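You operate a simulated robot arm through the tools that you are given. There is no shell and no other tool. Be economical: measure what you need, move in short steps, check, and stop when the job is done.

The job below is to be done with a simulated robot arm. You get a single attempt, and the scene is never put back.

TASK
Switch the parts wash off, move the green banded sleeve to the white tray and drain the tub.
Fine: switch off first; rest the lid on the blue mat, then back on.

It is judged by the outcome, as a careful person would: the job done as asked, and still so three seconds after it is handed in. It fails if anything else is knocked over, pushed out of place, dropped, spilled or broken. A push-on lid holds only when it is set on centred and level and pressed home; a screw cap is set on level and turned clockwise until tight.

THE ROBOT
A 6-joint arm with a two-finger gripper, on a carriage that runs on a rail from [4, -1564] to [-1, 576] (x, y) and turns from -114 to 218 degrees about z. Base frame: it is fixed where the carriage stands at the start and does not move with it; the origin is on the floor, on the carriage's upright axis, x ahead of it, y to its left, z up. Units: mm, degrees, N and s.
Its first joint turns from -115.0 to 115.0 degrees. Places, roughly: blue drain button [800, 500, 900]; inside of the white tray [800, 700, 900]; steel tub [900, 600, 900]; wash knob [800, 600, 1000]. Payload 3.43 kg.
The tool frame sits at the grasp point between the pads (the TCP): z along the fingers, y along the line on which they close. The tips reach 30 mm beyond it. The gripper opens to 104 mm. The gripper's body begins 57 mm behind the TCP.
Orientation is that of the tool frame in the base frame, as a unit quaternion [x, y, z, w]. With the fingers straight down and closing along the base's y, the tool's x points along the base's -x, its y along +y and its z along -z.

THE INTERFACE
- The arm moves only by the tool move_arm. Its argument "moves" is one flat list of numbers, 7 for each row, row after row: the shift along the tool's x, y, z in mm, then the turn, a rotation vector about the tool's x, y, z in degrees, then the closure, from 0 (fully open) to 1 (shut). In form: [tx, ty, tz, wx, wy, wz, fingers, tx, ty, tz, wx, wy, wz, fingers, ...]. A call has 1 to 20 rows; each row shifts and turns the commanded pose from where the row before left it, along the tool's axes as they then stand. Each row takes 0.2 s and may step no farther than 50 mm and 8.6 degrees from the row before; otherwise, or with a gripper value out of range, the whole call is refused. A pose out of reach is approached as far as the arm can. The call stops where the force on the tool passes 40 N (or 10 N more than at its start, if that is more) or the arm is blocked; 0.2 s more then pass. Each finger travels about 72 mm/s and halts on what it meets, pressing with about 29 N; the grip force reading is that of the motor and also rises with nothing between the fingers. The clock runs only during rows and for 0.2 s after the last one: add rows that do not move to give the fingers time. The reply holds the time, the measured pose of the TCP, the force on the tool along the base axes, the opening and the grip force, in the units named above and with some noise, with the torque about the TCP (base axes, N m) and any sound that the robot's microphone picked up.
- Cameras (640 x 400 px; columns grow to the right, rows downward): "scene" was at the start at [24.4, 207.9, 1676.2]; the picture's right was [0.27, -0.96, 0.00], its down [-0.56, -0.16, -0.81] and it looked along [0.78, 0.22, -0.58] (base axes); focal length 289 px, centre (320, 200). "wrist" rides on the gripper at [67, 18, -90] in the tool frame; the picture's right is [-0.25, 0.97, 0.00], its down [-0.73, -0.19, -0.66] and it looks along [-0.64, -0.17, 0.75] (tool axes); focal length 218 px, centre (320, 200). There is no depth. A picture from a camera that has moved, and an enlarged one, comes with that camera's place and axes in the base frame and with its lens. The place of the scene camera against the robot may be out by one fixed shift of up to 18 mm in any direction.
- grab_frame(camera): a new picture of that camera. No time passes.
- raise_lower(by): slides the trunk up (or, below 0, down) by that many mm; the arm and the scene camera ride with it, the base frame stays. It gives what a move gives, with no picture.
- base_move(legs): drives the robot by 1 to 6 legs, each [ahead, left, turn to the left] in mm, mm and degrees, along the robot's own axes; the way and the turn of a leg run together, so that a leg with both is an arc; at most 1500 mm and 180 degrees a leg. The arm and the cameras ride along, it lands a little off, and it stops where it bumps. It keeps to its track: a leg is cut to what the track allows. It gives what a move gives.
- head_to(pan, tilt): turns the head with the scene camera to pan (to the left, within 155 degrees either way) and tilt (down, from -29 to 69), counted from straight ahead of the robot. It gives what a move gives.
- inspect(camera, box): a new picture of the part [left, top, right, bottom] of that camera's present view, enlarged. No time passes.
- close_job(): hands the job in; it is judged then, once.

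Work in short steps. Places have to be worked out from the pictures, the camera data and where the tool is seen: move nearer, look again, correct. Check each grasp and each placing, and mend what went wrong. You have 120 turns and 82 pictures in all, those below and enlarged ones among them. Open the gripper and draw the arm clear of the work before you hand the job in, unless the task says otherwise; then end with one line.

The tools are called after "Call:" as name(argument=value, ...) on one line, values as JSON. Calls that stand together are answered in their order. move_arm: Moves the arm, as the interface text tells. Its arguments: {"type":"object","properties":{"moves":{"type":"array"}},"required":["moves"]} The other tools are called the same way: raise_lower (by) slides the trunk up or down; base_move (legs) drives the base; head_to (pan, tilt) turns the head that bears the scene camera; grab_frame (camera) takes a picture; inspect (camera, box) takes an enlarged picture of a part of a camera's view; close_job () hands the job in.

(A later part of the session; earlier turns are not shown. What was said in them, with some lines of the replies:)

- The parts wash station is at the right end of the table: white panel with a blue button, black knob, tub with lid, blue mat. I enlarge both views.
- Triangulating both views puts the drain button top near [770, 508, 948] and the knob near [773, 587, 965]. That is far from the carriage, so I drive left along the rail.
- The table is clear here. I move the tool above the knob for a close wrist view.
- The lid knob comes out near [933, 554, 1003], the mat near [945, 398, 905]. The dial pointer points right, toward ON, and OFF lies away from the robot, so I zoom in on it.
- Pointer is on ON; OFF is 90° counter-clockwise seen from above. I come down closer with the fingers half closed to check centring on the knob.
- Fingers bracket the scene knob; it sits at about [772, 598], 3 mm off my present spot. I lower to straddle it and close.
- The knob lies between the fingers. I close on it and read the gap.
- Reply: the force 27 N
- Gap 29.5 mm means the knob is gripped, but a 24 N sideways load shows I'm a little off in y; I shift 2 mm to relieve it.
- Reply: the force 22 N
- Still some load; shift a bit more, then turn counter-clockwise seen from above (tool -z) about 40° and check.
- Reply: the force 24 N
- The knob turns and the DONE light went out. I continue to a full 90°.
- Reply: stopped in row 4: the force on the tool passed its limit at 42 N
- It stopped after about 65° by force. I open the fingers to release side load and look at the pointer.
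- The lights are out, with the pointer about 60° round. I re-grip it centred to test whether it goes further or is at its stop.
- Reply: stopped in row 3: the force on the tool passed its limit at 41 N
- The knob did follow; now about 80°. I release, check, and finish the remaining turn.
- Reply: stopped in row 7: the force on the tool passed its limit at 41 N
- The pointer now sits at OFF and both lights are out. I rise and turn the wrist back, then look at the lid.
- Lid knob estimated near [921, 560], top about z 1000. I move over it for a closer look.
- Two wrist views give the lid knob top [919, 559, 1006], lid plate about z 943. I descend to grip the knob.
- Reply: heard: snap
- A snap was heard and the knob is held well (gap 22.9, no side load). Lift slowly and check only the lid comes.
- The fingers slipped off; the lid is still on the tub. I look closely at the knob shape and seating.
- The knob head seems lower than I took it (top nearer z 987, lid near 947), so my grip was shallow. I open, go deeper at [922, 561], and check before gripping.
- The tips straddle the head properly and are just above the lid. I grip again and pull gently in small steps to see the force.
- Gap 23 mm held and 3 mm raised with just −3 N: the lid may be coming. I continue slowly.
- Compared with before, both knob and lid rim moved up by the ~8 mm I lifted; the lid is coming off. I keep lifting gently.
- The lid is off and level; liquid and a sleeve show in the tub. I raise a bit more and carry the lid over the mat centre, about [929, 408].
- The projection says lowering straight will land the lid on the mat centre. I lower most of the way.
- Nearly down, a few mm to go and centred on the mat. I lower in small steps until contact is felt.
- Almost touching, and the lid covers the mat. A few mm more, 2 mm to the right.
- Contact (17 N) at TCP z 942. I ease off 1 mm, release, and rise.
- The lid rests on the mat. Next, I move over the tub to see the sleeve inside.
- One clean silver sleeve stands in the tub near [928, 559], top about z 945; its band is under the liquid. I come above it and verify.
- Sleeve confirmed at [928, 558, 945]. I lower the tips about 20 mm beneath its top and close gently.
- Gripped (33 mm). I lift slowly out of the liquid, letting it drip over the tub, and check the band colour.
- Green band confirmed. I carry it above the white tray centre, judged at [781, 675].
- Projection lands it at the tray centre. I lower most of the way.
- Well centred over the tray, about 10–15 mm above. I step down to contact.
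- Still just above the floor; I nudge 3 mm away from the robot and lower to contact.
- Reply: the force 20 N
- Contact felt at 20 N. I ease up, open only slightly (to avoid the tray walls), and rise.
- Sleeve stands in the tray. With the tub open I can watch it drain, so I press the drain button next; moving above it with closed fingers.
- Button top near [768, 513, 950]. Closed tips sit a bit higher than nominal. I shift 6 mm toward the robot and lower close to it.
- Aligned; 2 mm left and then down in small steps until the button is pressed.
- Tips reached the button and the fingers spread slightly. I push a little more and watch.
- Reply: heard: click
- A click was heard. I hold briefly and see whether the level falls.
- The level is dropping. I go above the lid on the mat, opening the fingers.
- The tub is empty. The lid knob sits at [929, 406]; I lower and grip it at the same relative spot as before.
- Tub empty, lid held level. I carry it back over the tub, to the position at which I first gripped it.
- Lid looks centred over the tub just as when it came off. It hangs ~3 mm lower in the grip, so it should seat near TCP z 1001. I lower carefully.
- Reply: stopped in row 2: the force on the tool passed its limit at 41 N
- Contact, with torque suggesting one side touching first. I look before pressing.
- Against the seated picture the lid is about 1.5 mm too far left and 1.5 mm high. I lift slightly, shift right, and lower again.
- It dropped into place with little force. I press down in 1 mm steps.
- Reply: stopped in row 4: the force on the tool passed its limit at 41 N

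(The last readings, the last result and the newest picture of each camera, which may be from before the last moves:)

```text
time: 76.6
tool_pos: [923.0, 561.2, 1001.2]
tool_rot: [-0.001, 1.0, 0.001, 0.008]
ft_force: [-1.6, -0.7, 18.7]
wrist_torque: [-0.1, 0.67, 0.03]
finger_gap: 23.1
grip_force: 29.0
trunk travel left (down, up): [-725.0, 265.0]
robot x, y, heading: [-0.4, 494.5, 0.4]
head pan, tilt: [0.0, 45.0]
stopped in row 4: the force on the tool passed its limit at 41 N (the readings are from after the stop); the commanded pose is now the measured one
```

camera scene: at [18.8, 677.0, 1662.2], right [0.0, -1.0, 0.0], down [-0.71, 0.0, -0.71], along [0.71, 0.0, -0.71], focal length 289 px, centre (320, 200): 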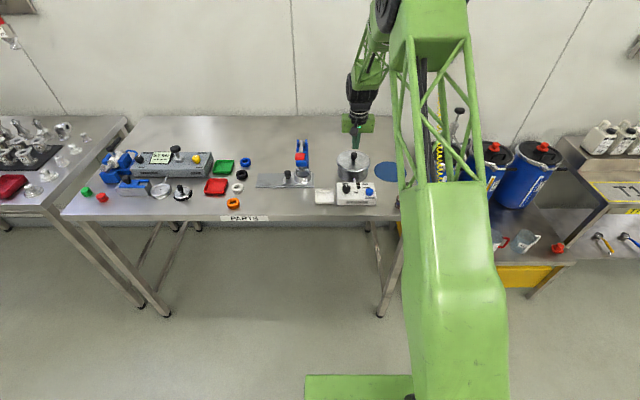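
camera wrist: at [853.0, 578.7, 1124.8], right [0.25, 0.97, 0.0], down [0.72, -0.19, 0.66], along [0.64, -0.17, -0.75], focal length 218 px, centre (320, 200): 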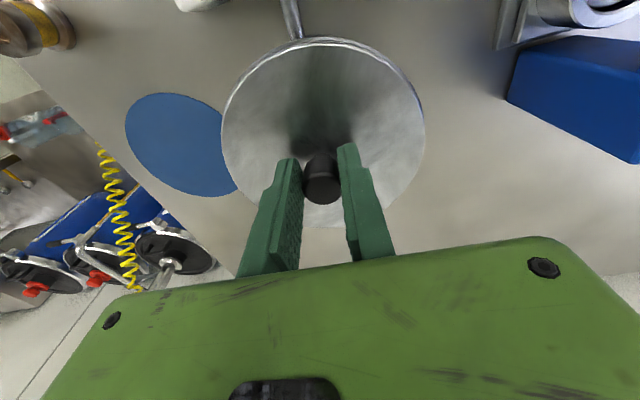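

Contact is a bit on the near side. I release so the lid can settle level, rise, and inspect before pressing from the top.

Call:
move_arm(moves=[0, 0, -1, 0, 0.4, 0, 1, 0, 0, 0, 0, 0, 0, 0.75, 0, 0, 0, 0, 0, 0, 0.6, 0, 0, 0, 0, 0, 0, 0.55, 0, 0, -20, 0, 0, 0, 0.55, 0, 0, -25, 0, 0, 0, 0.55, 0, 0, 0, 0, 0, 0, 1, 0, 0, 0, 0, 0, 0, 1, 0, 0, 0, 0, 0, 0, 1])

Call:
inspect(camera="scene", box=[328, 140, 378, 180])

```text
time: 78.6
tool_pos: [922.2, 560.2, 1046.3]
tool_rot: [0.0, 1.0, 0.002, 0.005]
ft_force: [-0.2, 0.6, -0.6]
wrist_torque: [0.0, 0.0, 0.01]
finger_gap: 0.0
grip_force: 28.8
trunk travel left (down, up): [-725.0, 265.0]
robot x, y, heading: [-0.8, 493.8, 0.3]
head pan, tilt: [0.0, 45.0]
heard: snap
```

```text
10.00 times, centred on (353, 160) of scene
camera zoom: at [19.1, 677.1, 1662.2], right [0.0, -1.0, 0.0], down [-0.71, 0.0, -0.71], along [0.71, 0.0, -0.71], focal length 2890 px, centre (-10, 600)
```

zoom: 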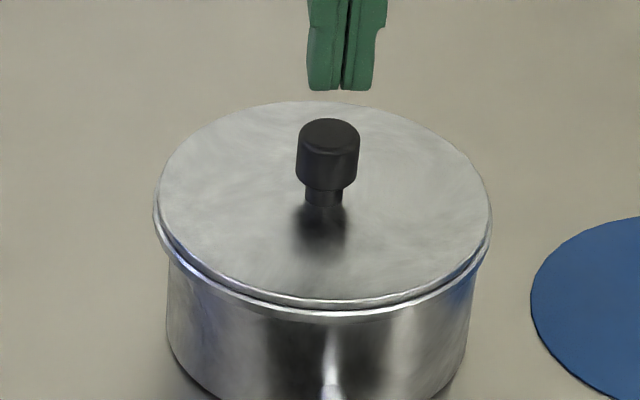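

Position matches the original seated picture, and a snap was heard, but I can't be sure it is home. I press on the knob top with closed fingers.

Call:
move_arm(moves=[3, 1.5, 12, 0, 0, 0, 1, 0, 0, 8, 0, 0, 0, 1, 0, 0, 2, 0, 0, 0, 1, 0, 0, 2, 0, 0, 0, 1, 0, 0, 2, 0, 0, 0, 1, 0, 0, 2, 0, 0, 0, 1])

Call:
inspect(camera="scene", box=[328, 140, 378, 180])

```text
time: 80.0
tool_pos: [920.5, 561.4, 1017.3]
tool_rot: [0.0, 1.0, 0.001, 0.004]
ft_force: [-0.2, -0.8, 2.2]
wrist_torque: [-0.02, -0.01, -0.02]
finger_gap: 6.0
grip_force: 28.9
trunk travel left (down, up): [-725.0, 265.0]
robot x, y, heading: [-1.3, 493.9, 0.2]
head pan, tilt: [0.0, 45.0]
```

```text
10.00 times, centred on (353, 160) of scene
camera zoom: at [19.0, 677.0, 1662.3], right [0.0, -1.0, 0.0], down [-0.71, 0.0, -0.71], along [0.71, 0.0, -0.71], focal length 2890 px, centre (-10, 600)
```

zoom: 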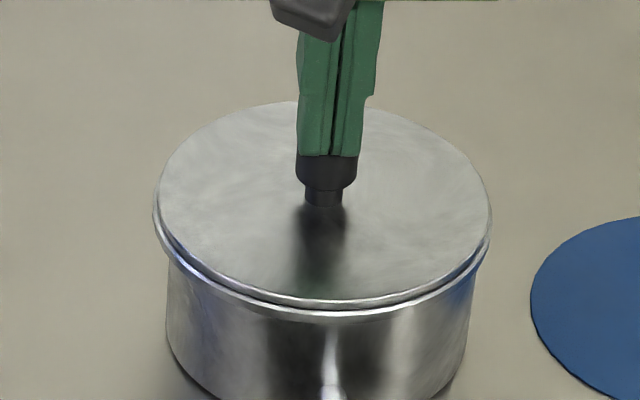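

Tips rest squarely on the knob top. I press further down.

Call:
move_arm(moves=[0, 0, 1, 0, 0, 0, 1, 0, 0, 1, 0, 0, 0, 1, 0, 0, 1, 0, 0, 0, 1, 0, 0, 1, 0, 0, 0, 1, 0, 0, 1, 0, 0, 0, 1, 0, 0, 1, 0, 0, 0, 1])

```text
time: 81.0
tool_pos: [919.2, 562.4, 1017.3]
tool_rot: [0.0, 1.0, 0.001, 0.007]
ft_force: [-9.8, -0.5, 20.2]
wrist_torque: [-0.07, 0.23, 0.07]
finger_gap: 6.0
grip_force: 28.8
trunk travel left (down, up): [-725.0, 265.0]
robot x, y, heading: [-0.1, 488.4, 0.3]
head pan, tilt: [0.0, 45.0]
stopped in row 4: the force on the tool passed its limit at 43 N (the readings are from after the stop); the commanded pose is now the measured one
```

43 N pressed with no downward movement and no new snap, so it appears home already. I press once more, then retract and compare with the original seated view.

Call:
move_arm(moves=[-2, 0, 1, 0, 0, 0, 1, 0, 0, 1, 0, 0, 0, 1, 0, 0, 1, 0, 0, 0, 1, 0, 0, 1, 0, 0, 0, 1])

Call:
move_arm(moves=[0, 0, -5, 0, 0, 0, 1, 0, 0, -20, 0, 0, 0, 1, 0, 0, -40, 0, 0, 0, 0.6, 0, 0, -40, 0, 0, 0, 0.4, 0, 0, -20, 0, 0, 0, 0])

Call:
inspect(camera="scene", box=[328, 140, 378, 172])

```text
time: 81.5
tool_pos: [921.6, 562.7, 1017.5]
tool_rot: [0.001, 1.0, 0.001, 0.007]
ft_force: [-11.5, -1.8, 22.4]
wrist_torque: [-0.06, 0.28, 0.05]
finger_gap: 5.9
grip_force: 28.6
trunk travel left (down, up): [-725.0, 265.0]
robot x, y, heading: [-0.0, 491.2, 0.2]
head pan, tilt: [0.0, 45.0]
stopped in row 2: the force on the tool passed its limit at 41 N (the readings are from after the stop); the commanded pose is now the measured one
```

```text
time: 82.7
tool_pos: [920.3, 563.2, 1140.2]
tool_rot: [0.0, 1.0, 0.001, 0.007]
ft_force: [-0.4, 0.2, -0.1]
wrist_torque: [-0.02, 0.03, 0.01]
finger_gap: 104.2
grip_force: 0.1
trunk travel left (down, up): [-725.0, 265.0]
robot x, y, heading: [-2.1, 489.6, 0.3]
head pan, tilt: [0.0, 45.0]
```

```text
12.50 times, centred on (353, 156) of scene
camera zoom: at [19.1, 677.0, 1662.2], right [0.0, -1.0, 0.0], down [-0.71, 0.0, -0.71], along [0.71, 0.0, -0.71], focal length 3612 px, centre (-92, 750)
```

zoom: 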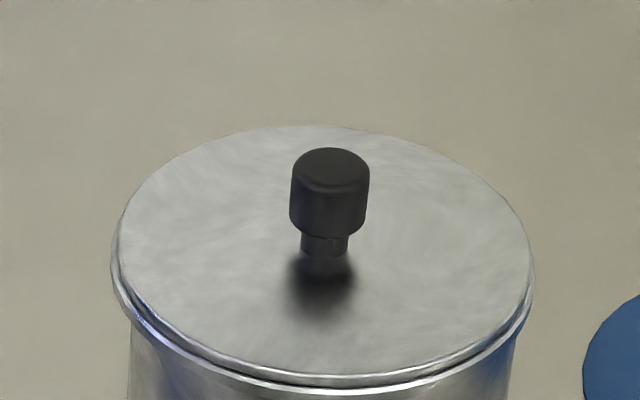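

The lid matches the original seating within about 1 mm, level, and does not yield under 40+ N. I draw the arm back and up and check the whole scene.

Call:
move_arm(moves=[20, 20, -30, 0, 0, 0, 0, 40, 20, -20, 0, 0, 0, 0, 40, 20, -20, 0, 0, 0, 0, 40, 20, -20, 0, 0, 0, 0, 40, 20, -20, 0, 0, 0, 0, 0, 0, 0, 0, 0, 0, 0])

Call:
inspect(camera="scene", box=[290, 140, 420, 220])

Call:
grab_frame(camera="wrist")

```text
time: 84.1
tool_pos: [738.0, 662.9, 1248.8]
tool_rot: [0.0, 1.0, 0.001, 0.006]
ft_force: [0.2, 0.4, 1.2]
wrist_torque: [-0.02, -0.04, 0.01]
finger_gap: 103.6
grip_force: 0.0
trunk travel left (down, up): [-725.0, 265.0]
robot x, y, heading: [-0.8, 493.8, -0.0]
head pan, tilt: [0.0, 45.0]
```

```text
4.92 times, centred on (355, 180) of scene
camera zoom: at [18.1, 677.2, 1662.2], right [0.0, -1.0, 0.0], down [-0.71, 0.0, -0.71], along [0.71, 0.0, -0.71], focal length 1423 px, centre (148, 298)
```

zoom: 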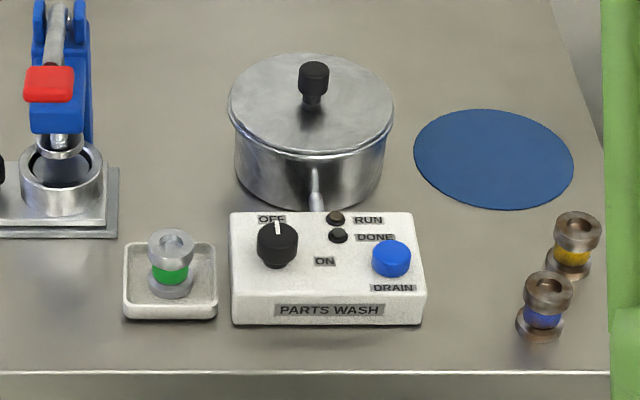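

```text
9 pictures are left
camera wrist: at [668.9, 679.9, 1338.4], right [0.25, 0.97, 0.0], down [0.72, -0.19, 0.67], along [0.64, -0.17, -0.75], focal length 218 px, centre (320, 200)
```

wrist: 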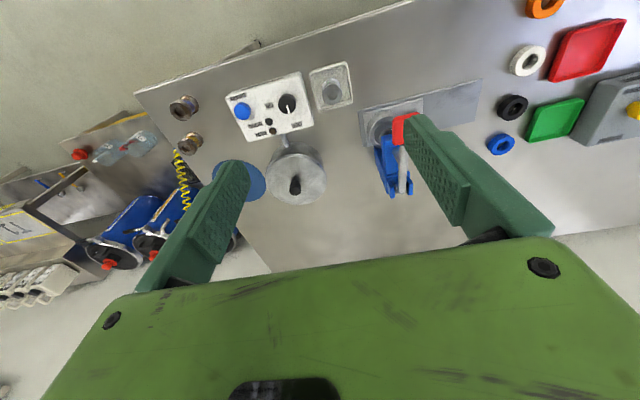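

Everything looks in place: dial at OFF, green banded sleeve in the tray, tub drained, lid back on level, arm clear. I hand the job in.

Call:
close_job()

```text
The job is handed in.
```

I switched the parts wash off first, moved the green banded sleeve to the white tray, and drained the tub. The lid rested on the blue mat, then went back on the tub. I heard a snap there, and it didn't move under about 40 N, but I didn't pull-test it.
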